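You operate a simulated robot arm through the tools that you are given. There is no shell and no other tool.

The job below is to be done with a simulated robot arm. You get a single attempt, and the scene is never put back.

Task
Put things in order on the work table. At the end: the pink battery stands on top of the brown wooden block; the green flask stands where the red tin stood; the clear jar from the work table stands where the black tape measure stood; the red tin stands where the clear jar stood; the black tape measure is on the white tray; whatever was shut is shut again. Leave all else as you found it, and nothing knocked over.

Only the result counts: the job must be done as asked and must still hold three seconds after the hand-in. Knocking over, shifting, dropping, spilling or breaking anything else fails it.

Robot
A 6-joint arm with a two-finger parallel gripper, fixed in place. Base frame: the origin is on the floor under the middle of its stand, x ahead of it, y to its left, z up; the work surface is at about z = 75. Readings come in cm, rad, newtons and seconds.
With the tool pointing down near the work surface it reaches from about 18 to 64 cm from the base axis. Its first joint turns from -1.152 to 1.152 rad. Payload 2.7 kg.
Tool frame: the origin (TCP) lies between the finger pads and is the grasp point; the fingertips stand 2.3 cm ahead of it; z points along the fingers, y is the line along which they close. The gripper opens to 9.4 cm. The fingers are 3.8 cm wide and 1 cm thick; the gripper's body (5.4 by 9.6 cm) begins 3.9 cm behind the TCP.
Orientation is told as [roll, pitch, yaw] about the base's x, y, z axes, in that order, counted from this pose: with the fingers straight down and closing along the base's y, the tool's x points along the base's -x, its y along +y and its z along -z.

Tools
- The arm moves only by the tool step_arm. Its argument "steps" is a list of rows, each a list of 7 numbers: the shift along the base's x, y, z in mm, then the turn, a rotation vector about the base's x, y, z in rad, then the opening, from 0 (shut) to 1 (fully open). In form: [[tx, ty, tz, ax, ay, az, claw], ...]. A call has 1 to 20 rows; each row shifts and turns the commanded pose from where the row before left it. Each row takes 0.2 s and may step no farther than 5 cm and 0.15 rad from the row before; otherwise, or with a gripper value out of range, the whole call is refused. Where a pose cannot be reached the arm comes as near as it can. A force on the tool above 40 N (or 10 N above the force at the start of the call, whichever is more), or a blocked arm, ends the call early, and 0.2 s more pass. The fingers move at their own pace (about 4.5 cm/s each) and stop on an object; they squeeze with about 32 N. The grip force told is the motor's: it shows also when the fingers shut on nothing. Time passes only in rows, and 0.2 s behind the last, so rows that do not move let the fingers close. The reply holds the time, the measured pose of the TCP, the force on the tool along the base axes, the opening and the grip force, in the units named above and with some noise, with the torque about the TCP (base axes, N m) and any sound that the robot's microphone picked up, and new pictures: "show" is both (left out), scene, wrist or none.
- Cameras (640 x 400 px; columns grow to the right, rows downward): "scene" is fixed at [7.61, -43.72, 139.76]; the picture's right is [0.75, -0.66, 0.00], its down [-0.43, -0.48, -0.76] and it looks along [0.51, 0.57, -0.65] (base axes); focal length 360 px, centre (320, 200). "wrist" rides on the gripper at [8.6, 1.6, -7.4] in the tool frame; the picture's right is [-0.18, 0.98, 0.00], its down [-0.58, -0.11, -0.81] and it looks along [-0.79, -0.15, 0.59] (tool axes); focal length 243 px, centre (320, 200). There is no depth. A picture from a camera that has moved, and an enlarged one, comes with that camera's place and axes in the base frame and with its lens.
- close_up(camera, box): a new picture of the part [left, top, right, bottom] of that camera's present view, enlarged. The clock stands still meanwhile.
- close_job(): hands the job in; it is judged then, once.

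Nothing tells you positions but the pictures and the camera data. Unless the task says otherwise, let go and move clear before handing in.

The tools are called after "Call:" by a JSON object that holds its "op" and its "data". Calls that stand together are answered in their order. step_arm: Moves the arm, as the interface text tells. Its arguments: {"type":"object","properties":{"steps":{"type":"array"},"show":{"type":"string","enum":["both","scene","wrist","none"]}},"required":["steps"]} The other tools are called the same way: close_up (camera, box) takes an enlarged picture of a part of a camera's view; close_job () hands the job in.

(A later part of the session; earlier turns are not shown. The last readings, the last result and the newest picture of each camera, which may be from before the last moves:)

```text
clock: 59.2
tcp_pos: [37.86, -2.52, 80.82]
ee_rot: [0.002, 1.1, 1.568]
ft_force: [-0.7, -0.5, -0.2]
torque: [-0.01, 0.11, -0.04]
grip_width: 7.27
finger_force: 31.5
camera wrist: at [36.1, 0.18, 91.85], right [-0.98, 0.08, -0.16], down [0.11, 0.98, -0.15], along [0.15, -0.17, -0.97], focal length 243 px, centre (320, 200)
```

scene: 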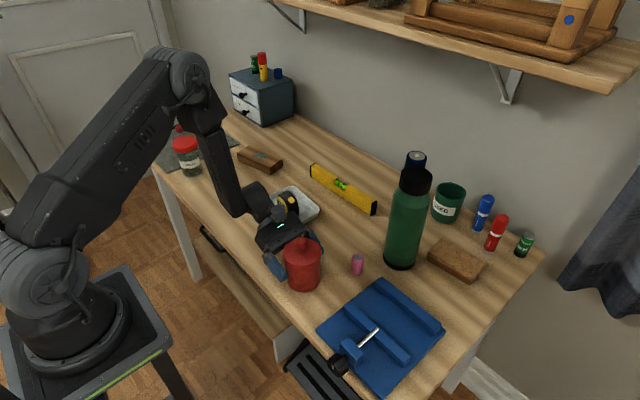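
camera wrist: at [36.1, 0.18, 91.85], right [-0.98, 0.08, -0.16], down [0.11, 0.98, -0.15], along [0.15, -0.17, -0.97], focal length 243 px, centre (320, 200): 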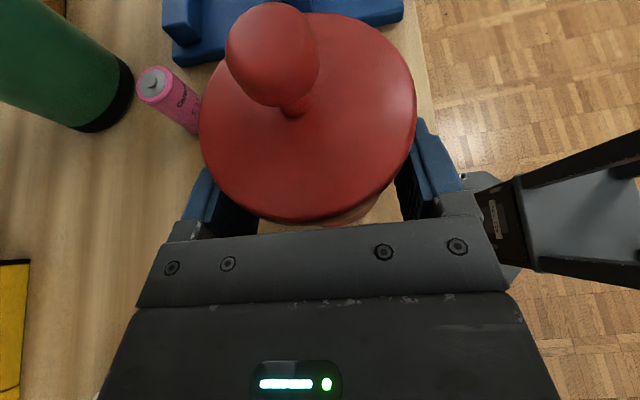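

Call:
{"op": "step_arm", "data": {"steps": [[6, 0.6, 0.5, 0, 0, 0, 0.55], [10, 1, 0, 0, 0, 0, 0.55], [10, 1, 0, 0, 0, 0, 0.55], [10, 1, 0, 0, 0, 0, 0.55], [10, 1, 0, 0, 0, 0, 0.55], [0, 0, 0, 0, 0, 0, 0.55]]}}

Call:
{"op": "close_up", "data": {"camera": "scene", "box": [200, 120, 360, 310]}}

```text
clock: 60.6
tcp_pos: [42.33, -2.14, 80.84]
ee_rot: [0.0, 1.1, 1.568]
ft_force: [-0.2, -0.5, 0.1]
torque: [0.02, 0.04, 0.03]
grip_width: 7.29
finger_force: 32.1
camera wrist: at [40.62, 0.64, 91.86], right [-0.98, 0.08, -0.16], down [0.11, 0.98, -0.15], along [0.15, -0.17, -0.97], focal length 243 px, centre (320, 200)
```

scene: 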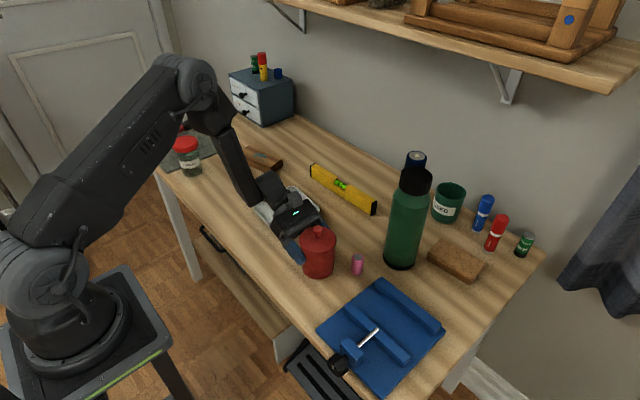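
wrist: 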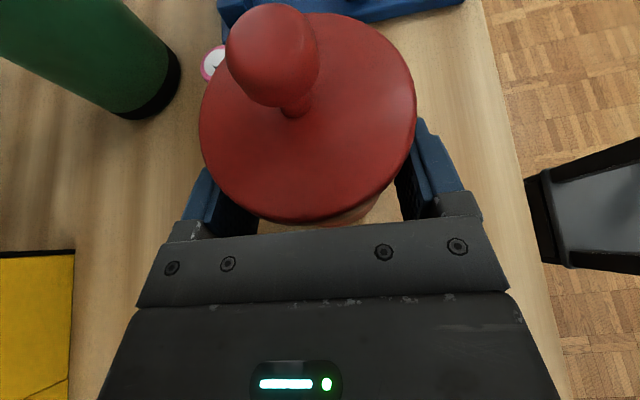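

```text
2.11 times, centred on (280, 215) of scene
camera zoom: at [7.61, -43.72, 139.76], right [0.75, -0.66, 0.0], down [-0.43, -0.48, -0.76], along [0.51, 0.57, -0.65], focal length 757 px, centre (404, 168)
```

zoom: 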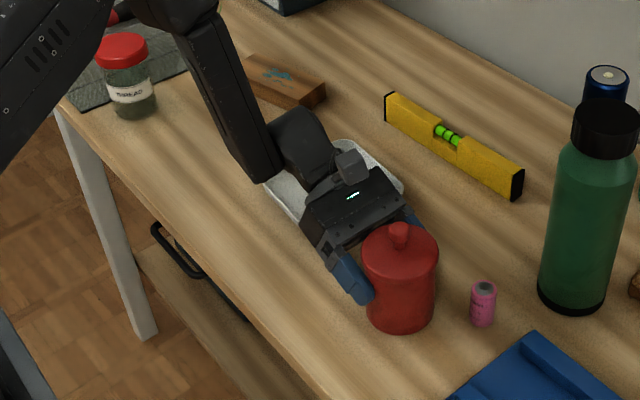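

The tin slides smoothly and upright, wrist about 3 cm above the tape measure. I continue along the table.

Call:
{"op": "step_arm", "data": {"steps": [[6, 0.5, 0, 0, 0, 0, 0.55], [10, 0.9, 0, 0, 0, 0, 0.55], [10, 0.9, 0, 0, 0, 0, 0.55], [10, 0.9, 0, 0, 0, 0, 0.55], [10, 0.9, 0, 0, 0, 0, 0.55], [10, 0.9, 0, 0, 0, 0, 0.55], [6, 0.5, 0, 0, 0, 0, 0.55], [0, 0, 0, 0, 0, 0, 0.55]]}}

Call:
{"op": "close_up", "data": {"camera": "scene", "box": [220, 120, 400, 310]}}

```text
clock: 62.4
tcp_pos: [48.46, -1.61, 80.91]
ee_rot: [0.0, 1.102, 1.569]
ft_force: [-4.2, 1.8, 6.2]
torque: [-0.16, 0.31, -0.1]
grip_width: 7.29
finger_force: 32.1
camera wrist: at [46.78, 1.19, 91.85], right [-0.98, 0.08, -0.16], down [0.11, 0.98, -0.15], along [0.15, -0.17, -0.97], focal length 243 px, centre (320, 200)
```

scene: 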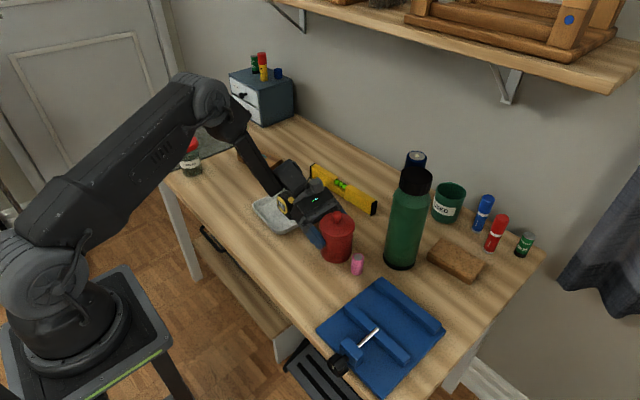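
wrist: 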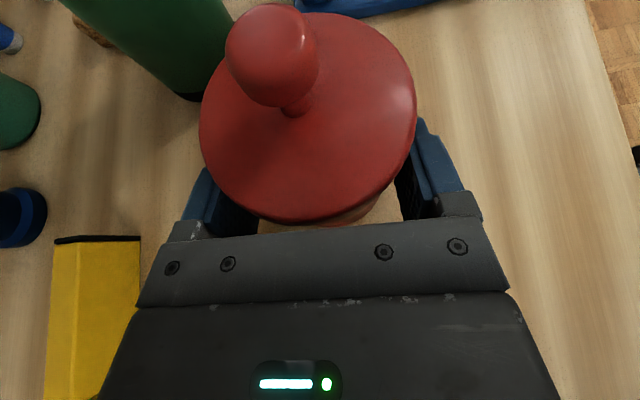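

```text
2.11 times, centred on (310, 215) of scene
camera zoom: at [7.59, -43.72, 139.76], right [0.75, -0.66, 0.0], down [-0.43, -0.48, -0.76], along [0.51, 0.57, -0.65], focal length 757 px, centre (341, 168)
```

zoom: 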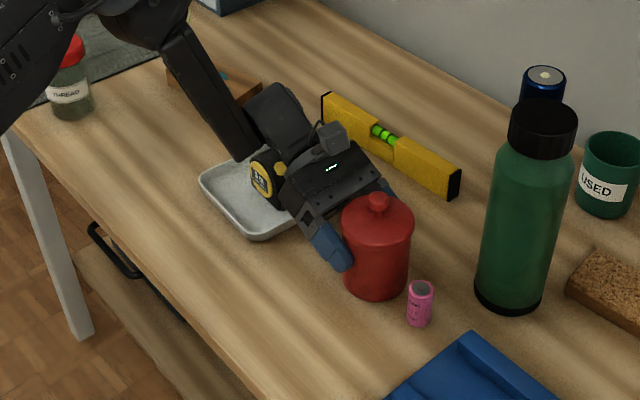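

Call:
{"op": "step_arm", "data": {"steps": [[6, 0.5, 0.3, 0, 0, 0, 0.55], [10, 0.9, 0, 0, 0, 0, 0.55], [10, 0.9, 0, 0, 0, 0, 0.55], [10, 0.9, 0, 0, 0, 0, 0.55], [10, 0.9, 0, 0, 0, 0, 0.55], [10, 0.9, 0, 0, 0, 0, 0.55], [10, 1.0, 0, 0, 0, 0, 0.55], [0, 0, 0, 0, 0, 0, 0.55]]}}

Call:
{"op": "close_up", "data": {"camera": "scene", "box": [240, 140, 400, 300]}}

```text
clock: 64.2
tcp_pos: [55.2, -1.04, 80.9]
ee_rot: [-0.001, 1.101, 1.569]
ft_force: [-2.8, 0.7, 7.1]
torque: [0.1, 0.37, -0.03]
grip_width: 7.28
finger_force: 31.6
camera wrist: at [53.44, 1.65, 91.84], right [-0.98, 0.08, -0.16], down [0.11, 0.98, -0.15], along [0.15, -0.17, -0.97], focal length 243 px, centre (320, 200)
```

scene: 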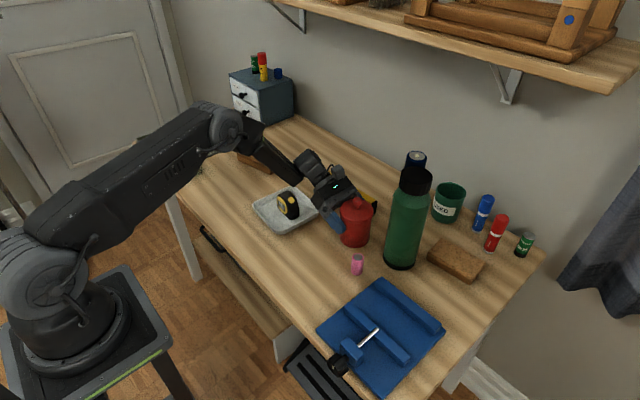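
wrist: 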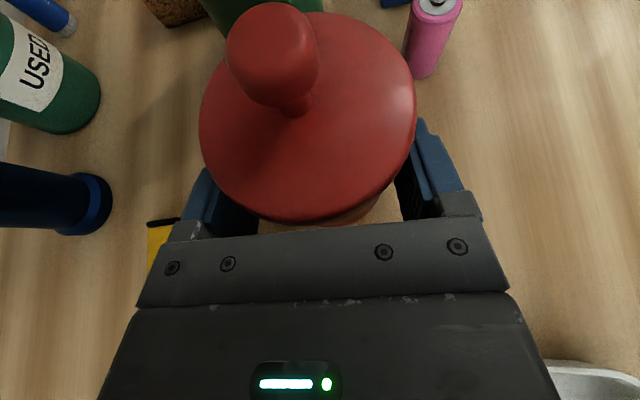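

```text
2.50 times, centred on (320, 220) of scene
camera zoom: at [7.59, -43.72, 139.76], right [0.75, -0.66, 0.0], down [-0.43, -0.48, -0.76], along [0.51, 0.57, -0.65], focal length 899 px, centre (320, 150)
```

zoom: 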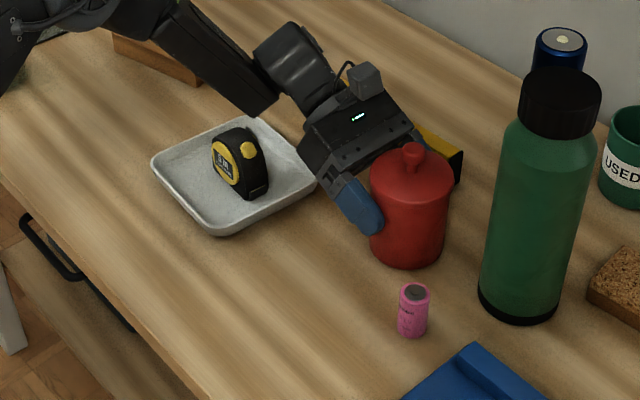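

The tin stands at about (55.2, -2.6); tray and tape are undisturbed. I push the last 12 mm, then let go and back out along the tool axis.

Call:
{"op": "step_arm", "data": {"steps": [[6.5, 1.5, 0.3, 0, 0, 0, 0.55], [6, 1.5, 0.2, 0, 0, 0, 0.55], [0, 0, 0, 0, 0, 0, 0.55], [0, 0, 0, 0, 0, 0, 0.55]], "show": "wrist"}}

Call:
{"op": "close_up", "data": {"camera": "scene", "box": [240, 140, 400, 300]}}

```text
clock: 65.2
tcp_pos: [56.4, -0.74, 80.72]
ee_rot: [-0.003, 1.101, 1.57]
ft_force: [-4.1, -3.2, 10.8]
torque: [-0.26, 0.44, -0.04]
grip_width: 7.3
finger_force: 32.1
camera wrist: at [54.68, 1.98, 91.83], right [-0.98, 0.08, -0.16], down [0.11, 0.98, -0.15], along [0.15, -0.17, -0.97], focal length 243 px, centre (320, 200)
```

wrist: 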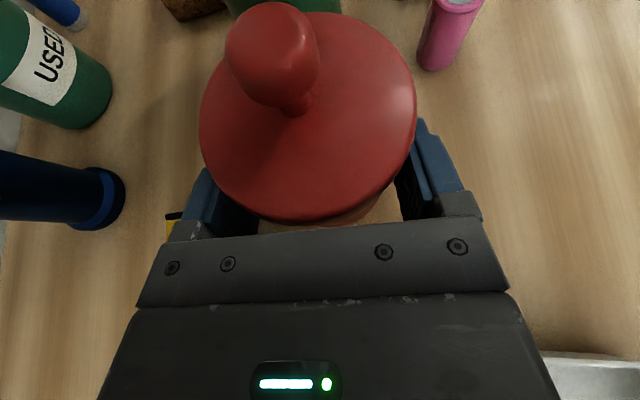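

```text
2.50 times, centred on (320, 220) of scene
camera zoom: at [7.58, -43.72, 139.76], right [0.75, -0.66, 0.0], down [-0.43, -0.48, -0.76], along [0.51, 0.57, -0.65], focal length 899 px, centre (320, 150)
```

zoom: 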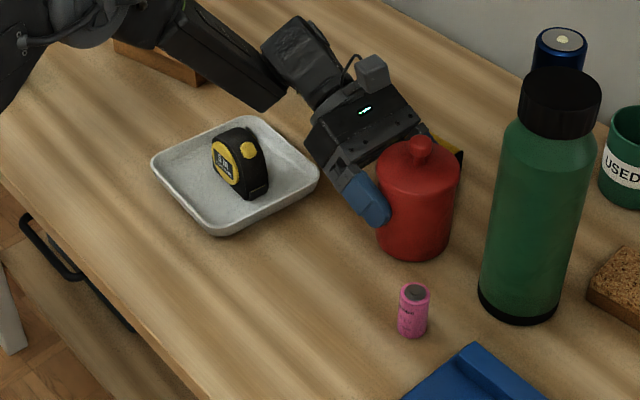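

The tin's base now lies where the jar's base was (within about 2 mm). I relieve the press, open, and back out.

Call:
{"op": "step_arm", "data": {"steps": [[0, 0, 1, 0, 0, 0, 0.6], [0, 0, 0, 0, 0, 0, 0.8], [0, 0, 0, 0, 0, 0, 0.88], [0, 0, 0, 0, 0, 0, 0.9], [0, 0, 0, 0, 0, 0, 0.9]]}}

Call:
{"op": "close_up", "data": {"camera": "scene", "box": [240, 140, 400, 300]}}

```text
clock: 66.4
tcp_pos: [56.43, -0.71, 81.01]
ee_rot: [-0.004, 1.1, 1.57]
ft_force: [0.2, -0.2, 0.5]
torque: [-0.01, -0.01, -0.02]
grip_width: 8.46
finger_force: 0.1
camera wrist: at [54.7, 1.94, 91.92], right [-0.98, 0.08, -0.16], down [0.11, 0.98, -0.15], along [0.15, -0.17, -0.97], focal length 243 px, centre (320, 200)
```

scene: 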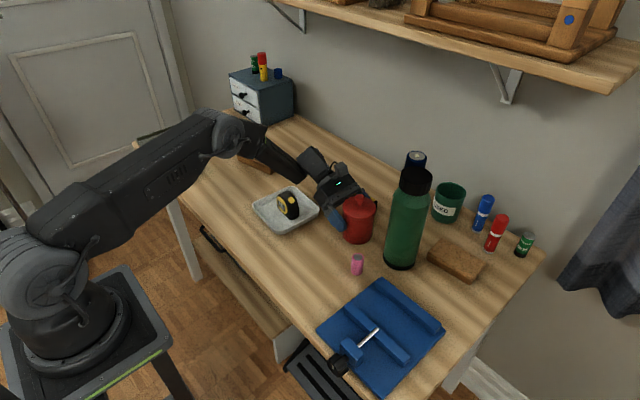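
wrist: 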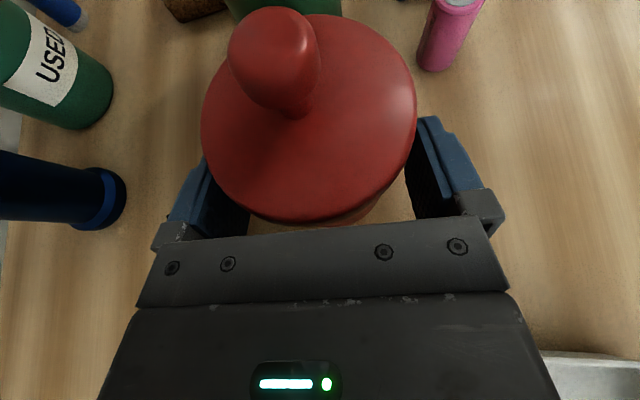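

```text
2.50 times, centred on (320, 220) of scene
camera zoom: at [7.61, -43.72, 139.76], right [0.75, -0.66, 0.0], down [-0.43, -0.48, -0.76], along [0.51, 0.57, -0.65], focal length 899 px, centre (320, 150)
```

zoom: 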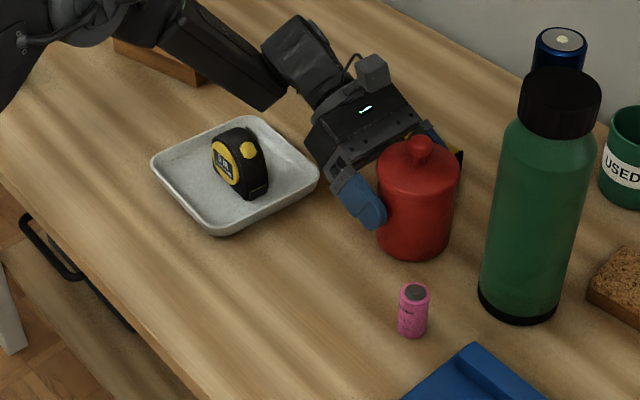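

Released cleanly. I back out along the tool axis and then look at the tin from a distance.

Call:
{"op": "step_arm", "data": {"steps": [[0, 9, 4.6, 0, 0, 0, 0.93], [0, 20, 10.2, 0, 0, 0, 0.93], [0, 26.7, 13.6, 0, 0, 0, 0.95], [0, 26.7, 13.6, 0, 0, 0, 1], [0, 26.7, 30, 0, 0, 0, 1], [0, 0, 40, 0, 0, 0, 1], [0, 0, 40, 0, 0, 0, 1], [0, 0, 0, 0, 0, 0, 1]]}}

Call:
{"op": "close_up", "data": {"camera": "scene", "box": [240, 140, 400, 300]}}

```text
clock: 68.2
tcp_pos: [55.84, 10.69, 96.05]
ee_rot: [0.001, 1.101, 1.569]
ft_force: [-0.4, -0.7, 1.1]
torque: [-0.02, -0.01, 0.02]
grip_width: 9.4
finger_force: 0.0
camera wrist: at [54.19, 13.29, 107.15], right [-0.98, 0.08, -0.16], down [0.11, 0.98, -0.15], along [0.15, -0.17, -0.97], focal length 243 px, centre (320, 200)
```

scene: 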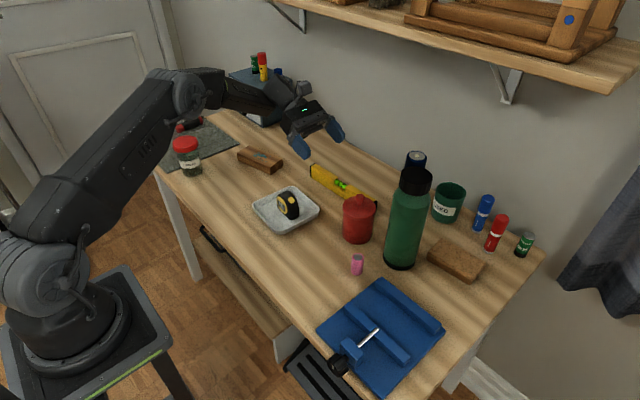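
wrist: 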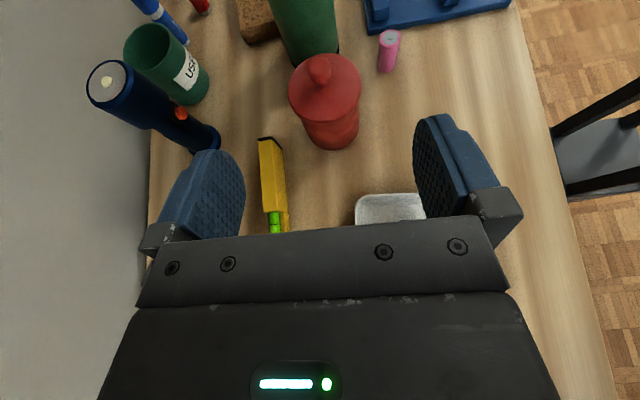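

```text
2.50 times, centred on (320, 220) of scene
camera zoom: at [7.61, -43.72, 139.76], right [0.75, -0.66, 0.0], down [-0.43, -0.48, -0.76], along [0.51, 0.57, -0.65], focal length 899 px, centre (320, 150)
```

zoom: 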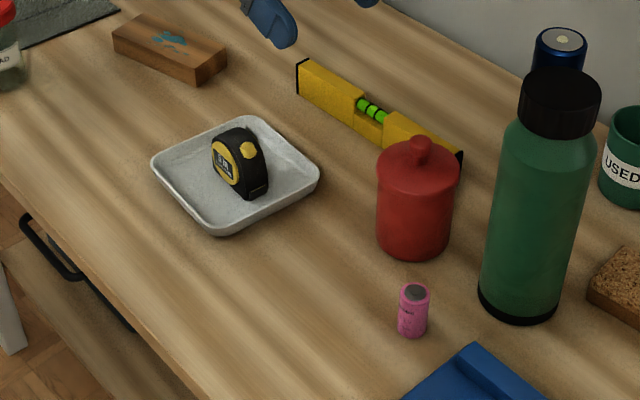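

The tin stands at the jar's old spot, everything else unchanged. Next is the battery: I bring the tool back upright over the battery area, turned to face outward.

Call:
{"op": "step_arm", "data": {"steps": [[-12, -10, 5, 0.1375, 0, 0, 1], [-12, -10, 5, 0.1375, 0, 0, 1], [-12, -10, 5, 0.1375, 0, 0, 1], [-12, -10, 5, 0.1375, 0, 0, 1], [-12, -10, 5, 0.1375, 0, 0, 1], [-12, -10, 5, 0.1375, 0, 0, 1], [-12, -10, 5, 0.1375, 0, 0, 1], [-12, -10, 5, 0.1375, 0, 0, 1], [0, -10, 0, 0, 0, -0.1485, 1], [0, -10, 0, 0, 0, -0.1485, 1], [0, -10, 0, 0, 0, -0.1485, 1], [0, -10, 0, 0, 0, -0.1485, 1], [0, -10, 0, 0, 0, -0.1485, 1], [0, -10, 0, 0, 0, -0.1485, 1], [0, -10, 0, 0, 0, -0.1485, 1], [0, -10, 0, 0, 0, -0.1485, 1], [0, -10, 0, 0, 0, -0.1485, 1], [0, -10, 0, 0, 0, -0.1485, 1], [0, -10, 0, 0, 0, -0.1485, 1], [0, -10, 0, 0, 0, -0.1485, 1]]}}

```text
clock: 72.4
tcp_pos: [46.64, -9.49, 100.25]
ee_rot: [0.002, 0.0, -0.216]
ft_force: [-0.2, 1.0, 0.1]
torque: [0.01, 0.02, 0.04]
grip_width: 9.41
finger_force: 0.1
camera wrist: at [38.5, -6.17, 107.67], right [0.39, 0.92, 0.0], down [0.54, -0.23, 0.81], along [0.74, -0.31, -0.59], focal length 243 px, centre (320, 200)
```

scene: 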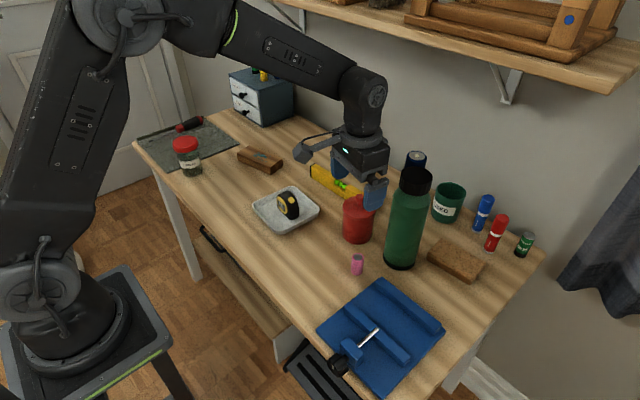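
wrist: 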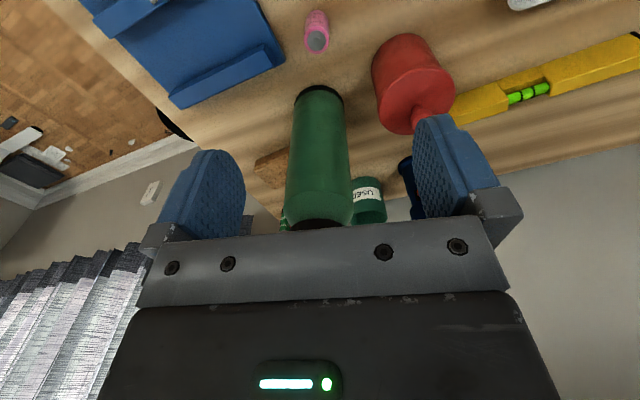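

The battery reads (48.2, -10.5). I tilt the tool outward by 0.5 rad (the block lies beyond the upright reach, so I need the same tilt at both ends) and narrow the fingers.

Call:
{"op": "step_arm", "data": {"steps": [[-8, 0, -20, -0.0266, -0.1221, 0, 0.65], [-8, 0, -20, -0.0266, -0.1221, 0, 0.65], [-8, 0, -20, -0.0266, -0.1221, 0, 0.65], [-7, 0, -20, -0.0266, -0.1221, 0, 0.65], [0, 0, 0, 0, 0, 0, 0.65]]}}

Call:
{"op": "close_up", "data": {"camera": "scene", "box": [280, 150, 440, 310]}}

```text
clock: 73.6
tcp_pos: [43.88, -9.52, 93.01]
ee_rot: [0.002, -0.439, -0.214]
ft_force: [0.5, -0.1, 0.2]
torque: [-0.02, 0.01, -0.03]
grip_width: 6.14
finger_force: 0.2
out of reach, approached as far as the arm can: row 4
camera wrist: at [33.39, -5.7, 96.02], right [0.37, 0.93, 0.08], down [0.16, -0.15, 0.98], along [0.92, -0.35, -0.2], focal length 243 px, centre (320, 200)
```

scene: 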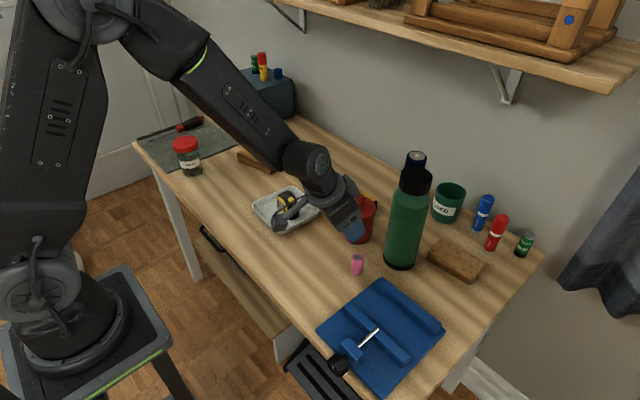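
wrist: 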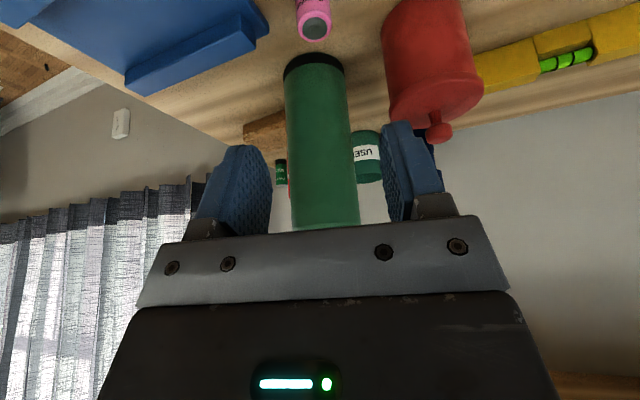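

```text
2.50 times, centred on (360, 230) of scene
camera zoom: at [7.61, -43.72, 139.76], right [0.75, -0.66, 0.0], down [-0.43, -0.48, -0.76], along [0.51, 0.57, -0.65], focal length 899 px, centre (220, 125)
```

zoom: 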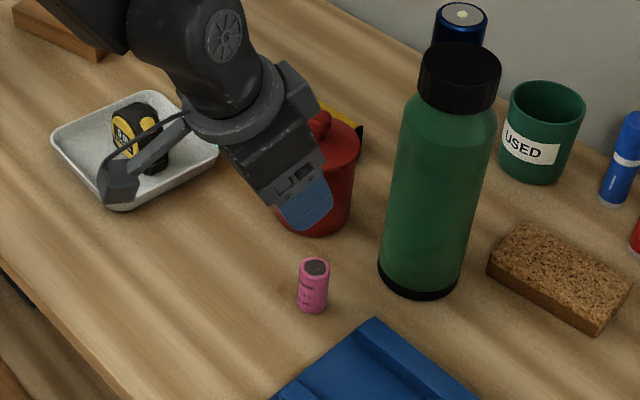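

The arm's wrist limits the outward tilt to about 0.44 rad here, so I settle on about 0.38 rad.

Call:
{"op": "step_arm", "data": {"steps": [[0, 0, 0, 0.013, 0.06, 0, 0.6], [0, 0, 0, 0, 0, 0, 0.6]], "show": "none"}}

```text
clock: 74.2
tcp_pos: [43.89, -9.51, 93.06]
ee_rot: [-0.001, -0.374, -0.211]
ft_force: [0.2, -0.5, -0.1]
torque: [-0.01, -0.01, -0.02]
grip_width: 5.66
finger_force: 0.1
```

Call:
{"op": "step_arm", "data": {"steps": [[7.5, -2, -38, 0, 0, 0, 0.6], [7, -1.7, -37, 0, 0, 0, 0.6], [0, 0, 0, 0, 0, 0, 0.6]]}}

Call:
{"op": "close_up", "data": {"camera": "wrist", "box": [200, 0, 440, 200]}}

Call:
{"op": "close_up", "data": {"camera": "scene", "box": [290, 200, 410, 300]}}

```text
clock: 75.0
tcp_pos: [45.45, -10.08, 85.67]
ee_rot: [0.0, -0.375, -0.21]
ft_force: [0.4, 0.7, -0.3]
torque: [-0.01, 0.03, -0.02]
grip_width: 5.64
finger_force: 0.0
camera wrist: at [35.16, -6.27, 89.3], right [0.37, 0.93, 0.07], down [0.22, -0.16, 0.96], along [0.9, -0.34, -0.26], focal length 243 px, centre (320, 200)
```

scene: 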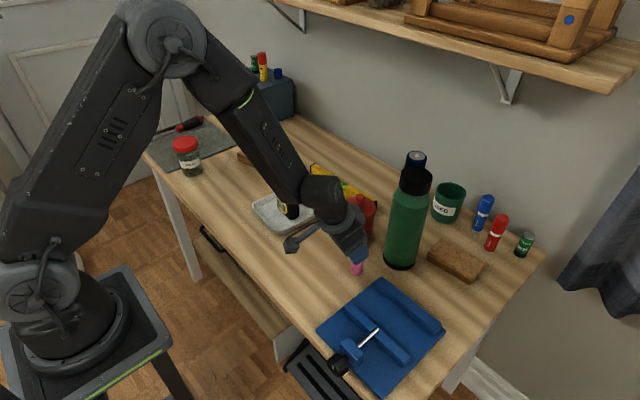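
wrist: 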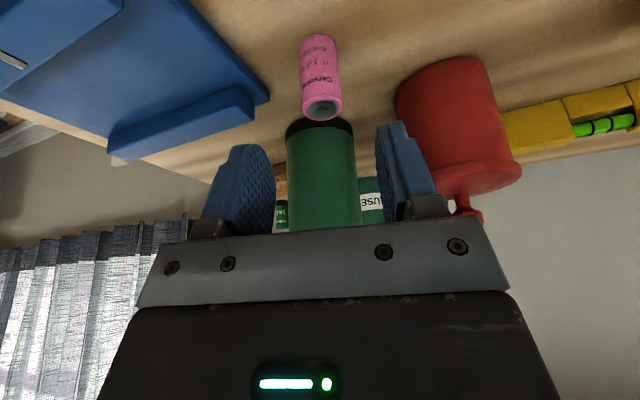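

```text
2.00 times, centred on (320, 100) of wrist
camera zoom: at [35.16, -6.27, 89.3], right [0.37, 0.93, 0.07], down [0.22, -0.16, 0.96], along [0.9, -0.34, -0.26], focal length 485 px, centre (320, 400)
```

zoom: 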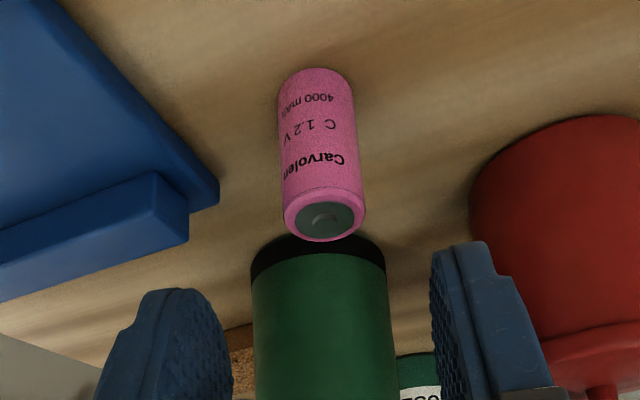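

```text
4.00 times, centred on (350, 250) of scene
camera zoom: at [7.61, -43.72, 139.76], right [0.75, -0.66, 0.0], down [-0.43, -0.48, -0.76], along [0.51, 0.57, -0.65], focal length 1439 px, centre (200, 0)
```

zoom: 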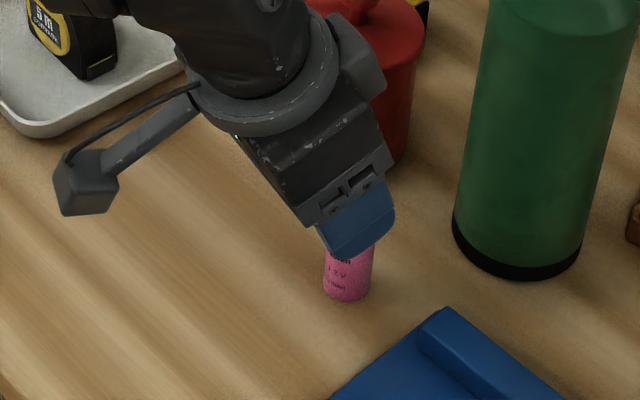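

The battery is centred in the approach plane and the vise, flask and tin are clear of the fingers. I slide in along the tool axis.

Call:
{"op": "step_arm", "data": {"steps": [[8, -1.5, -22, 0, 0, 0, 0.6], [8, -1.5, -22, 0, 0, 0, 0.6], [7, -1.4, -18, 0, 0, 0, 0.6], [5, -1.1, -13, 0, 0, 0, 0.6], [0, 0, 0, 0, 0, 0, 0.6]]}}

Call:
{"op": "close_up", "data": {"camera": "scene", "box": [290, 200, 410, 300]}}

```text
clock: 76.2
tcp_pos: [47.06, -9.83, 83.76]
ee_rot: [0.006, -0.371, -0.211]
ft_force: [0.4, -0.4, 0.3]
torque: [0.05, 0.01, 0.01]
grip_width: 5.63
finger_force: 0.1
out of reach, approached as far as the arm can: row 1, 2, 3
camera wrist: at [36.85, -6.09, 87.48], right [0.37, 0.93, 0.07], down [0.22, -0.16, 0.96], along [0.9, -0.34, -0.26], focal length 243 px, centre (320, 200)
```

scene: 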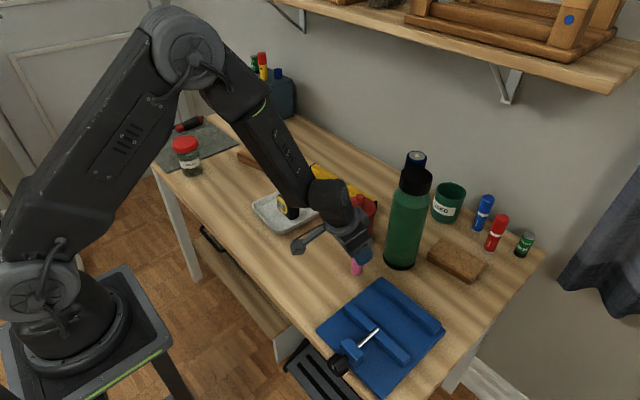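
wrist: 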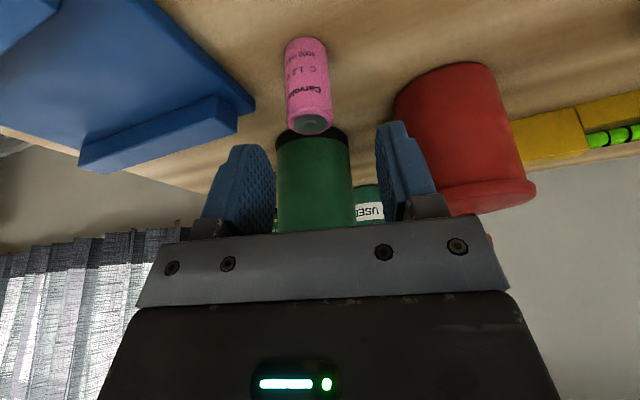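

```text
4.00 times, centred on (350, 250) of scene
camera zoom: at [7.61, -43.72, 139.76], right [0.75, -0.66, 0.0], down [-0.43, -0.48, -0.76], along [0.51, 0.57, -0.65], focal length 1439 px, centre (200, 0)
```

zoom: 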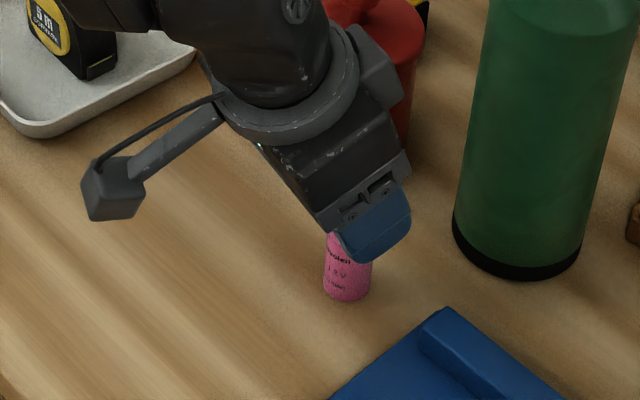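

The arm can't hold that much outward tilt so low and close. I reduce the tilt to 0.28 rad, which should still give enough reach at the block, and realign.

Call:
{"op": "step_arm", "data": {"steps": [[-8, 0, 22, 0.01, 0.045, 0, 0.6], [-8, 0, 22, 0.01, 0.045, 0, 0.6], [0, 0, 0, 0, 0, 0, 0.6]], "show": "wrist"}}

```text
clock: 77.0
tcp_pos: [45.52, -9.82, 88.13]
ee_rot: [0.003, -0.284, -0.213]
ft_force: [0.3, 0.3, 0.2]
torque: [0.05, -0.01, 0.01]
grip_width: 5.63
finger_force: 0.0
camera wrist: at [35.6, -6.1, 92.86], right [0.38, 0.92, 0.05], down [0.3, -0.18, 0.94], along [0.87, -0.34, -0.35], focal length 243 px, centre (320, 200)
```

wrist: 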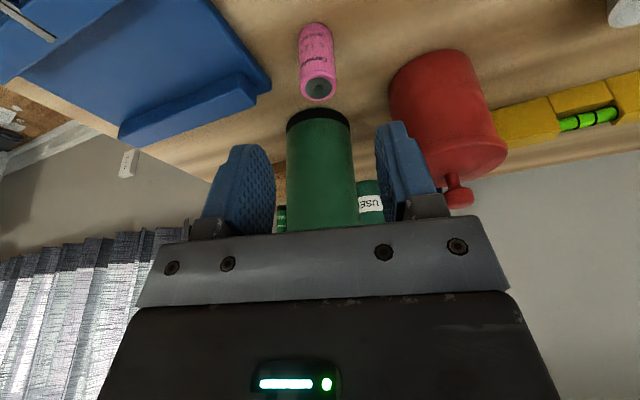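

Call:
{"op": "step_arm", "data": {"steps": [[5.5, -1.7, -20.2, 0, 0, 0, 0.6], [5.5, -1.7, -20.2, 0, 0, 0, 0.6], [5.5, -1.7, -20.2, 0, 0, 0, 0.6], [5.5, -1.7, -20.2, 0, 0, 0, 0.6], [0, 0, 0, 0, 0, 0, 0.6]]}}

Call:
{"op": "close_up", "data": {"camera": "scene", "box": [290, 200, 410, 300]}}

```text
clock: 78.2
tcp_pos: [47.61, -10.6, 80.06]
ee_rot: [0.003, -0.284, -0.214]
ft_force: [0.2, -0.8, -0.2]
torque: [0.0, -0.02, 0.01]
grip_width: 5.62
finger_force: 0.0
camera wrist: at [37.89, -6.88, 84.65], right [0.38, 0.92, 0.05], down [0.3, -0.18, 0.94], along [0.87, -0.34, -0.35], focal length 243 px, centre (320, 200)
```

scene: 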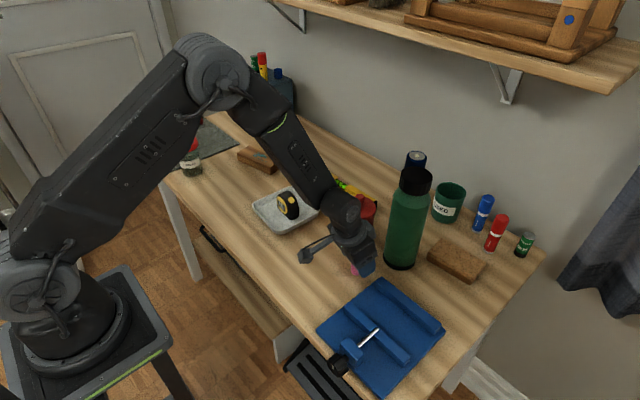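
wrist: 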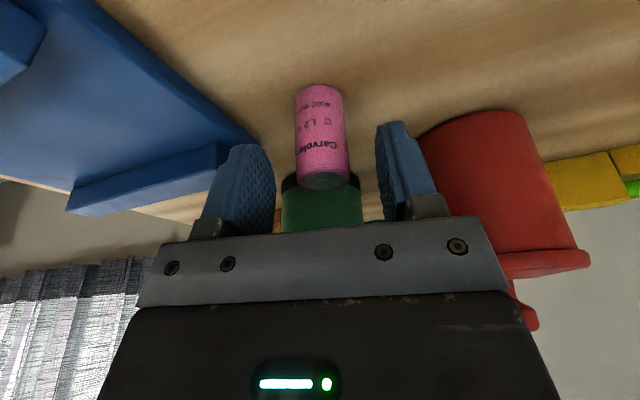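

```text
4.00 times, centred on (350, 250) of scene
camera zoom: at [7.61, -43.72, 139.76], right [0.75, -0.66, 0.0], down [-0.43, -0.48, -0.76], along [0.51, 0.57, -0.65], focal length 1439 px, centre (200, 0)
```

zoom: 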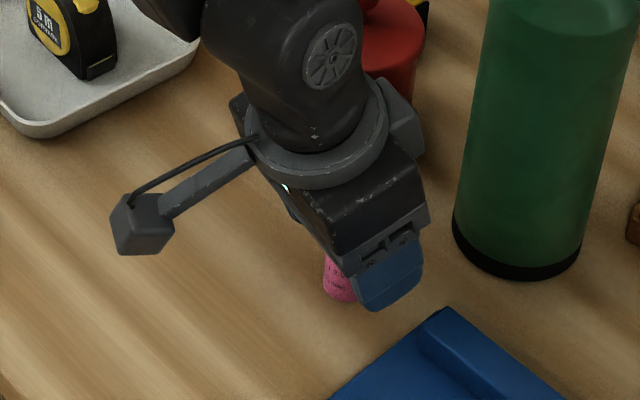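

Call:
{"op": "close_up", "data": {"camera": "wrist", "box": [40, 60, 440, 250]}}

Call:
{"op": "close_up", "data": {"camera": "scene", "box": [310, 260, 460, 400]}}

```text
1.60 times, centred on (240, 155) of wrist
camera zoom: at [37.89, -6.88, 84.65], right [0.38, 0.92, 0.05], down [0.3, -0.18, 0.94], along [0.87, -0.34, -0.35], focal length 388 px, centre (448, 272)
```

zoom: 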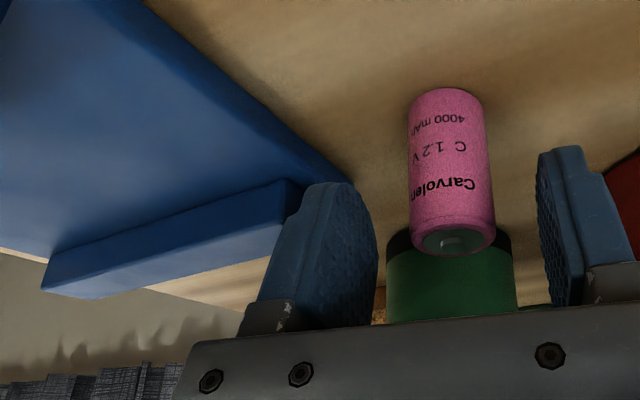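

```text
2.86 times, centred on (385, 330) of scene
camera zoom: at [7.61, -43.72, 139.76], right [0.75, -0.66, 0.0], down [-0.43, -0.48, -0.76], along [0.51, 0.57, -0.65], focal length 1028 px, centre (134, -171)
```

zoom: 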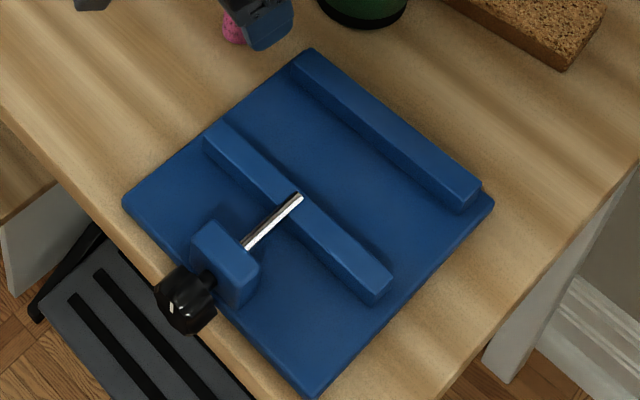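

The vise's corner is only about a centimetre from the near finger, so I narrow the opening before the last 2 cm down.

Call:
{"op": "step_arm", "data": {"steps": [[0, 0, 0, 0, 0, 0, 0.45], [0, 0, 0, 0, 0, 0, 0.45], [0, 0, 0, 0, 0, 0, 0.45]], "show": "wrist"}}

```text
clock: 79.0
tcp_pos: [47.66, -10.66, 80.04]
ee_rot: [0.003, -0.286, -0.21]
ft_force: [-0.2, -0.2, -0.8]
torque: [-0.01, 0.01, 0.01]
grip_width: 4.23
finger_force: 0.0
camera wrist: at [37.87, -6.87, 84.68], right [0.38, 0.92, 0.05], down [0.3, -0.18, 0.94], along [0.87, -0.34, -0.35], focal length 243 px, centre (320, 200)
```

wrist: 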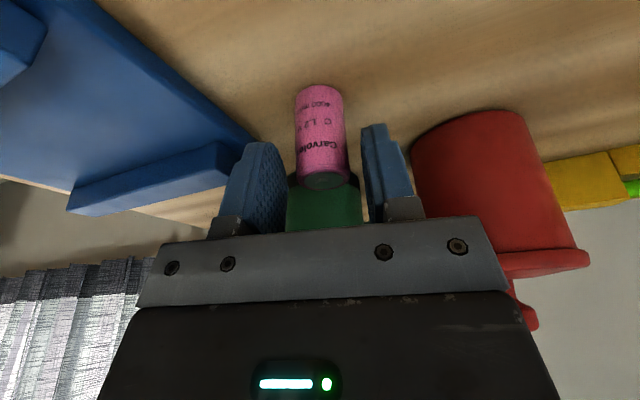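

Call:
{"op": "step_arm", "data": {"steps": [[2.8, -0.6, -10, 0, 0, 0, 0.45], [2.8, -0.6, -9, 0, 0, 0, 0.45], [0, 0, 0, 0, 0, 0, 0.45]]}}

Call:
{"op": "close_up", "data": {"camera": "wrist", "box": [160, 60, 460, 250]}}

```text
clock: 79.8
tcp_pos: [48.38, -10.88, 78.03]
ee_rot: [0.0, -0.284, -0.213]
ft_force: [0.1, -0.2, 1.0]
torque: [-0.02, 0.0, 0.0]
grip_width: 4.2
finger_force: 0.0
camera wrist: at [38.49, -7.11, 82.69], right [0.38, 0.92, 0.05], down [0.3, -0.18, 0.94], along [0.87, -0.34, -0.35], focal length 243 px, centre (320, 200)
```

scene: 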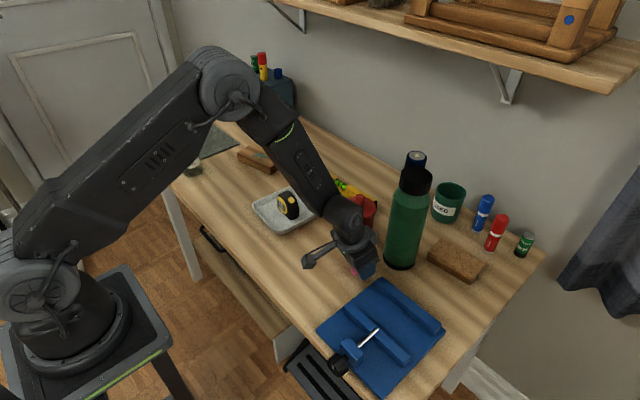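
wrist: 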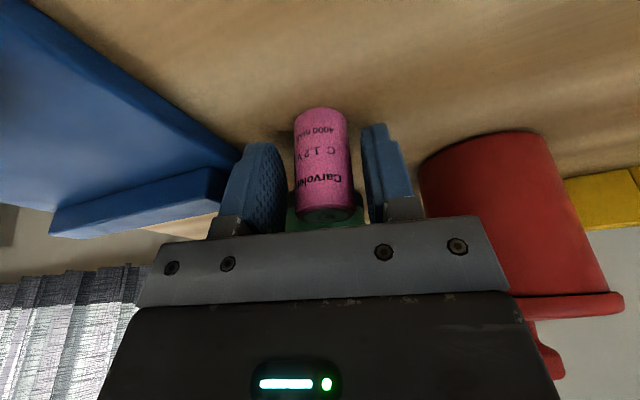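

```text
2.11 times, centred on (310, 155) of wrist
camera zoom: at [38.49, -7.11, 82.69], right [0.38, 0.92, 0.05], down [0.3, -0.18, 0.94], along [0.87, -0.34, -0.35], focal length 511 px, centre (341, 295)
```

zoom: 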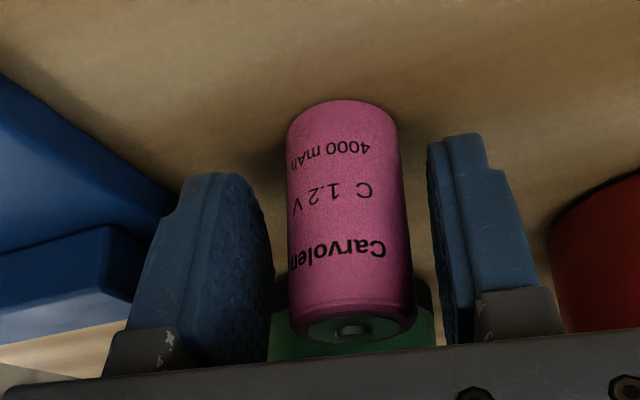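

Call:
{"op": "step_arm", "data": {"steps": [[0, 0, 0, 0, 0, 0, 0.3], [0, 0, 0, 0, 0, 0, 0.2], [0, 0, 0, 0, 0, 0, 0.15], [0, 0, 0, 0, 0, 0, 0.15]], "show": "wrist"}}

```text
clock: 80.8
tcp_pos: [48.3, -10.95, 78.06]
ee_rot: [0.002, -0.285, -0.212]
ft_force: [-0.3, 0.9, -0.2]
torque: [-0.02, -0.02, -0.04]
grip_width: 2.54
finger_force: 31.8
camera wrist: at [38.47, -7.11, 82.69], right [0.38, 0.92, 0.05], down [0.3, -0.18, 0.94], along [0.87, -0.34, -0.35], focal length 243 px, centre (320, 200)
```

wrist: 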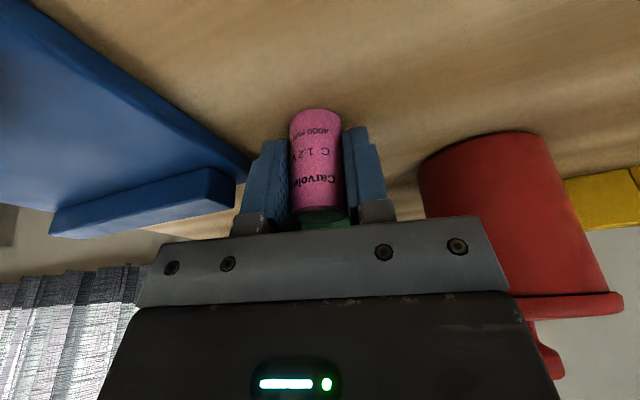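

The battery is held (2.54 cm). I lift it and check it in the wrist view.

Call:
{"op": "step_arm", "data": {"steps": [[0, 0, 10, 0, 0, 0, 0.12], [0, 0, 25, 0, 0, 0, 0.12], [0, 0, 40, 0, 0, 0, 0.12], [0, 0, 40, 0, 0, 0, 0.12], [0, 0, 40, 0, 0, 0, 0.12], [0, 0, 0, 0, 0, 0, 0.12]]}}

Call:
{"op": "close_up", "data": {"camera": "wrist", "box": [220, 60, 420, 250]}}

Call:
{"op": "close_up", "data": {"camera": "scene", "box": [290, 140, 420, 280]}}

```text
clock: 82.2
tcp_pos: [48.32, -10.66, 93.42]
ee_rot: [0.001, -0.282, -0.212]
ft_force: [-0.3, 0.3, -0.8]
torque: [-0.02, -0.02, 0.05]
grip_width: 2.51
finger_force: 32.1
camera wrist: at [38.51, -6.94, 98.16], right [0.38, 0.92, 0.05], down [0.3, -0.18, 0.94], along [0.87, -0.34, -0.35], focal length 243 px, centre (320, 200)
```

scene: 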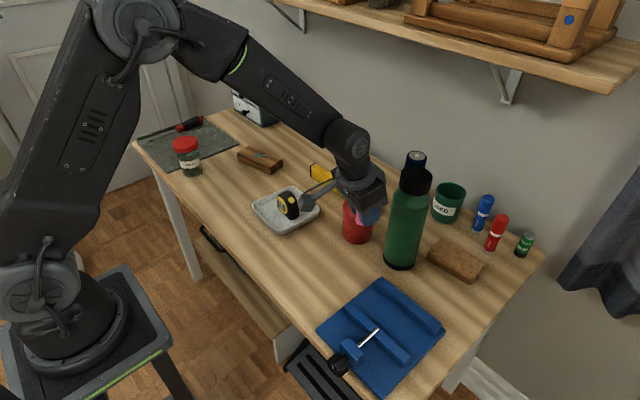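
wrist: 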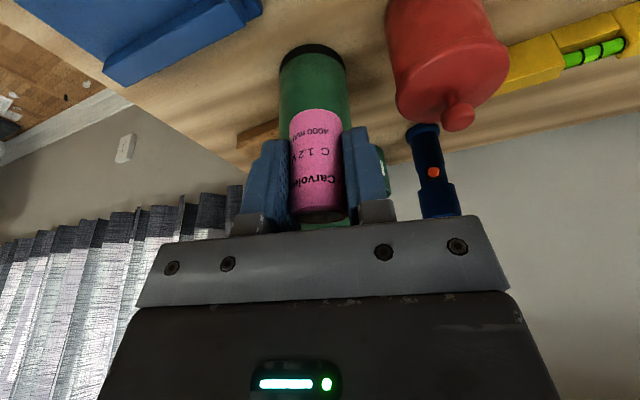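

```text
2.11 times, centred on (320, 155) of wrist
camera zoom: at [38.51, -6.94, 98.16], right [0.38, 0.92, 0.05], down [0.3, -0.18, 0.94], along [0.87, -0.34, -0.35], focal length 511 px, centre (320, 295)
```

zoom: 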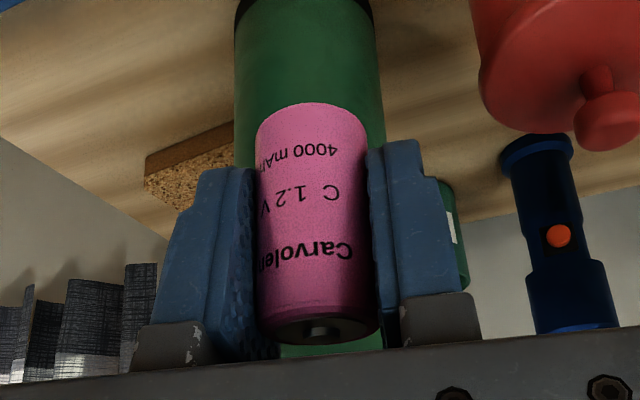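

```text
2.86 times, centred on (355, 210) of scene
camera zoom: at [7.61, -43.72, 139.76], right [0.75, -0.66, 0.0], down [-0.43, -0.48, -0.76], along [0.51, 0.57, -0.65], focal length 1028 px, centre (220, 171)
```

zoom: 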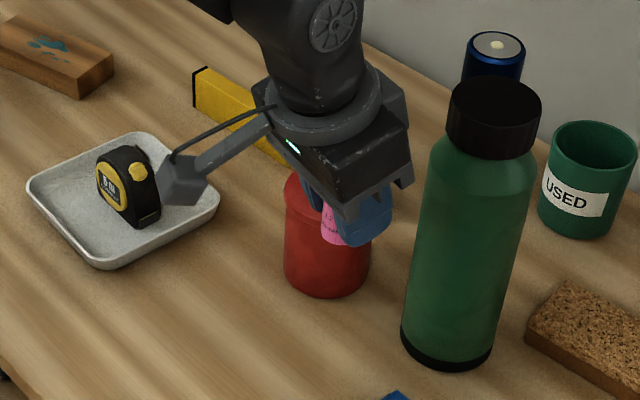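

The battery is held firmly with no slip. I carry it round towards the wooden block, turning the tool to keep it facing outward, and stop short of the block.

Call:
{"op": "step_arm", "data": {"steps": [[-3, 38.5, 0, 0, 0, 0.0693, 0.12], [-2, 38.5, 0, 0, 0, 0.0693, 0.12], [-1, 38.5, 0, 0, 0, 0.0693, 0.12], [0, 38.5, 0, 0, 0, 0.0693, 0.12], [1, 38.5, 0, 0, 0, 0.0693, 0.12], [2, 38.5, 0, 0, 0, 0.0693, 0.12], [2, 38.5, 0, 0, 0, 0.0693, 0.12], [2, 38.5, 0, 0, 0, 0.0693, 0.12], [2, 38.5, 0, 0, 0, 0.0693, 0.12], [2, 38.5, 0, 0, 0, 0.0693, 0.12], [2, 38.5, 0, 0, 0, 0.0693, 0.12], [2, 38.5, 0, 0, 0, 0.0693, 0.12], [0, 0, 0, 0, 0, 0, 0.12]]}}

Call:
{"op": "close_up", "data": {"camera": "wrist", "box": [160, 0, 480, 250]}}

```text
clock: 85.0
tcp_pos: [49.07, 35.6, 93.66]
ee_rot: [0.0, -0.283, 0.62]
ft_force: [0.1, -0.2, -0.4]
torque: [0.01, 0.01, 0.02]
grip_width: 2.5
finger_force: 32.4
camera wrist: at [39.71, 30.81, 98.37], right [-0.43, 0.9, 0.05], down [0.33, 0.1, 0.94], along [0.84, 0.42, -0.35], focal length 243 px, centre (320, 200)
```

scene: 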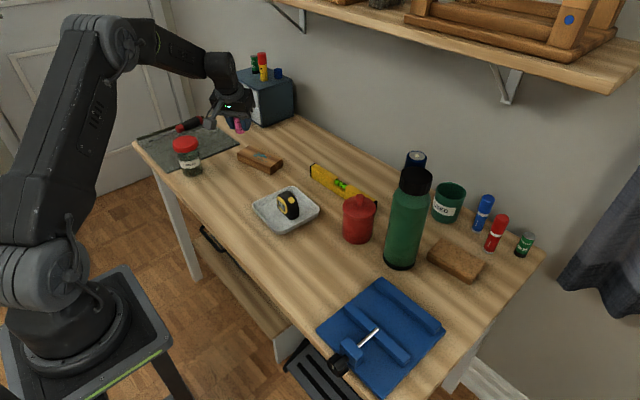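
wrist: 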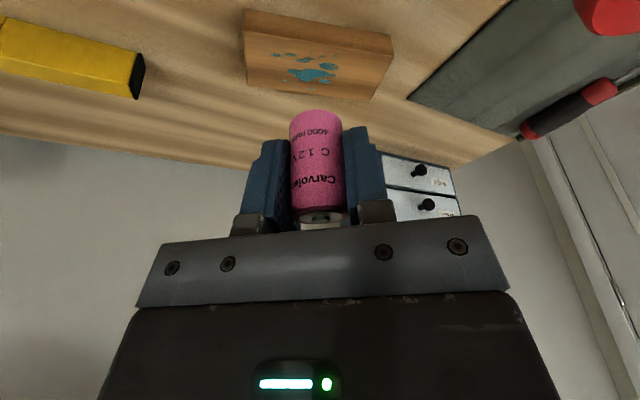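

```text
1.60 times, centred on (320, 125) of wrist
camera zoom: at [39.71, 30.81, 98.37], right [-0.43, 0.9, 0.05], down [0.33, 0.1, 0.94], along [0.84, 0.42, -0.35], focal length 388 px, centre (320, 320)
```

zoom: 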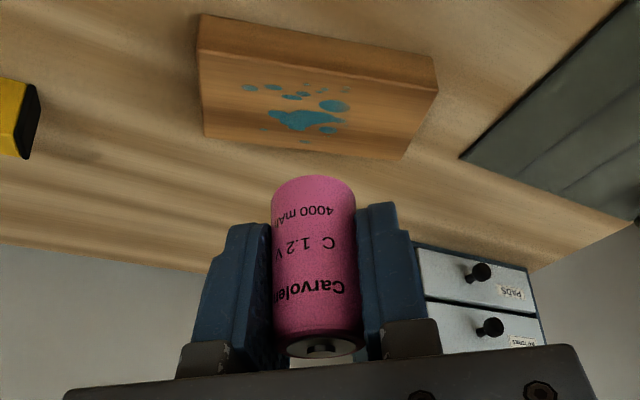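

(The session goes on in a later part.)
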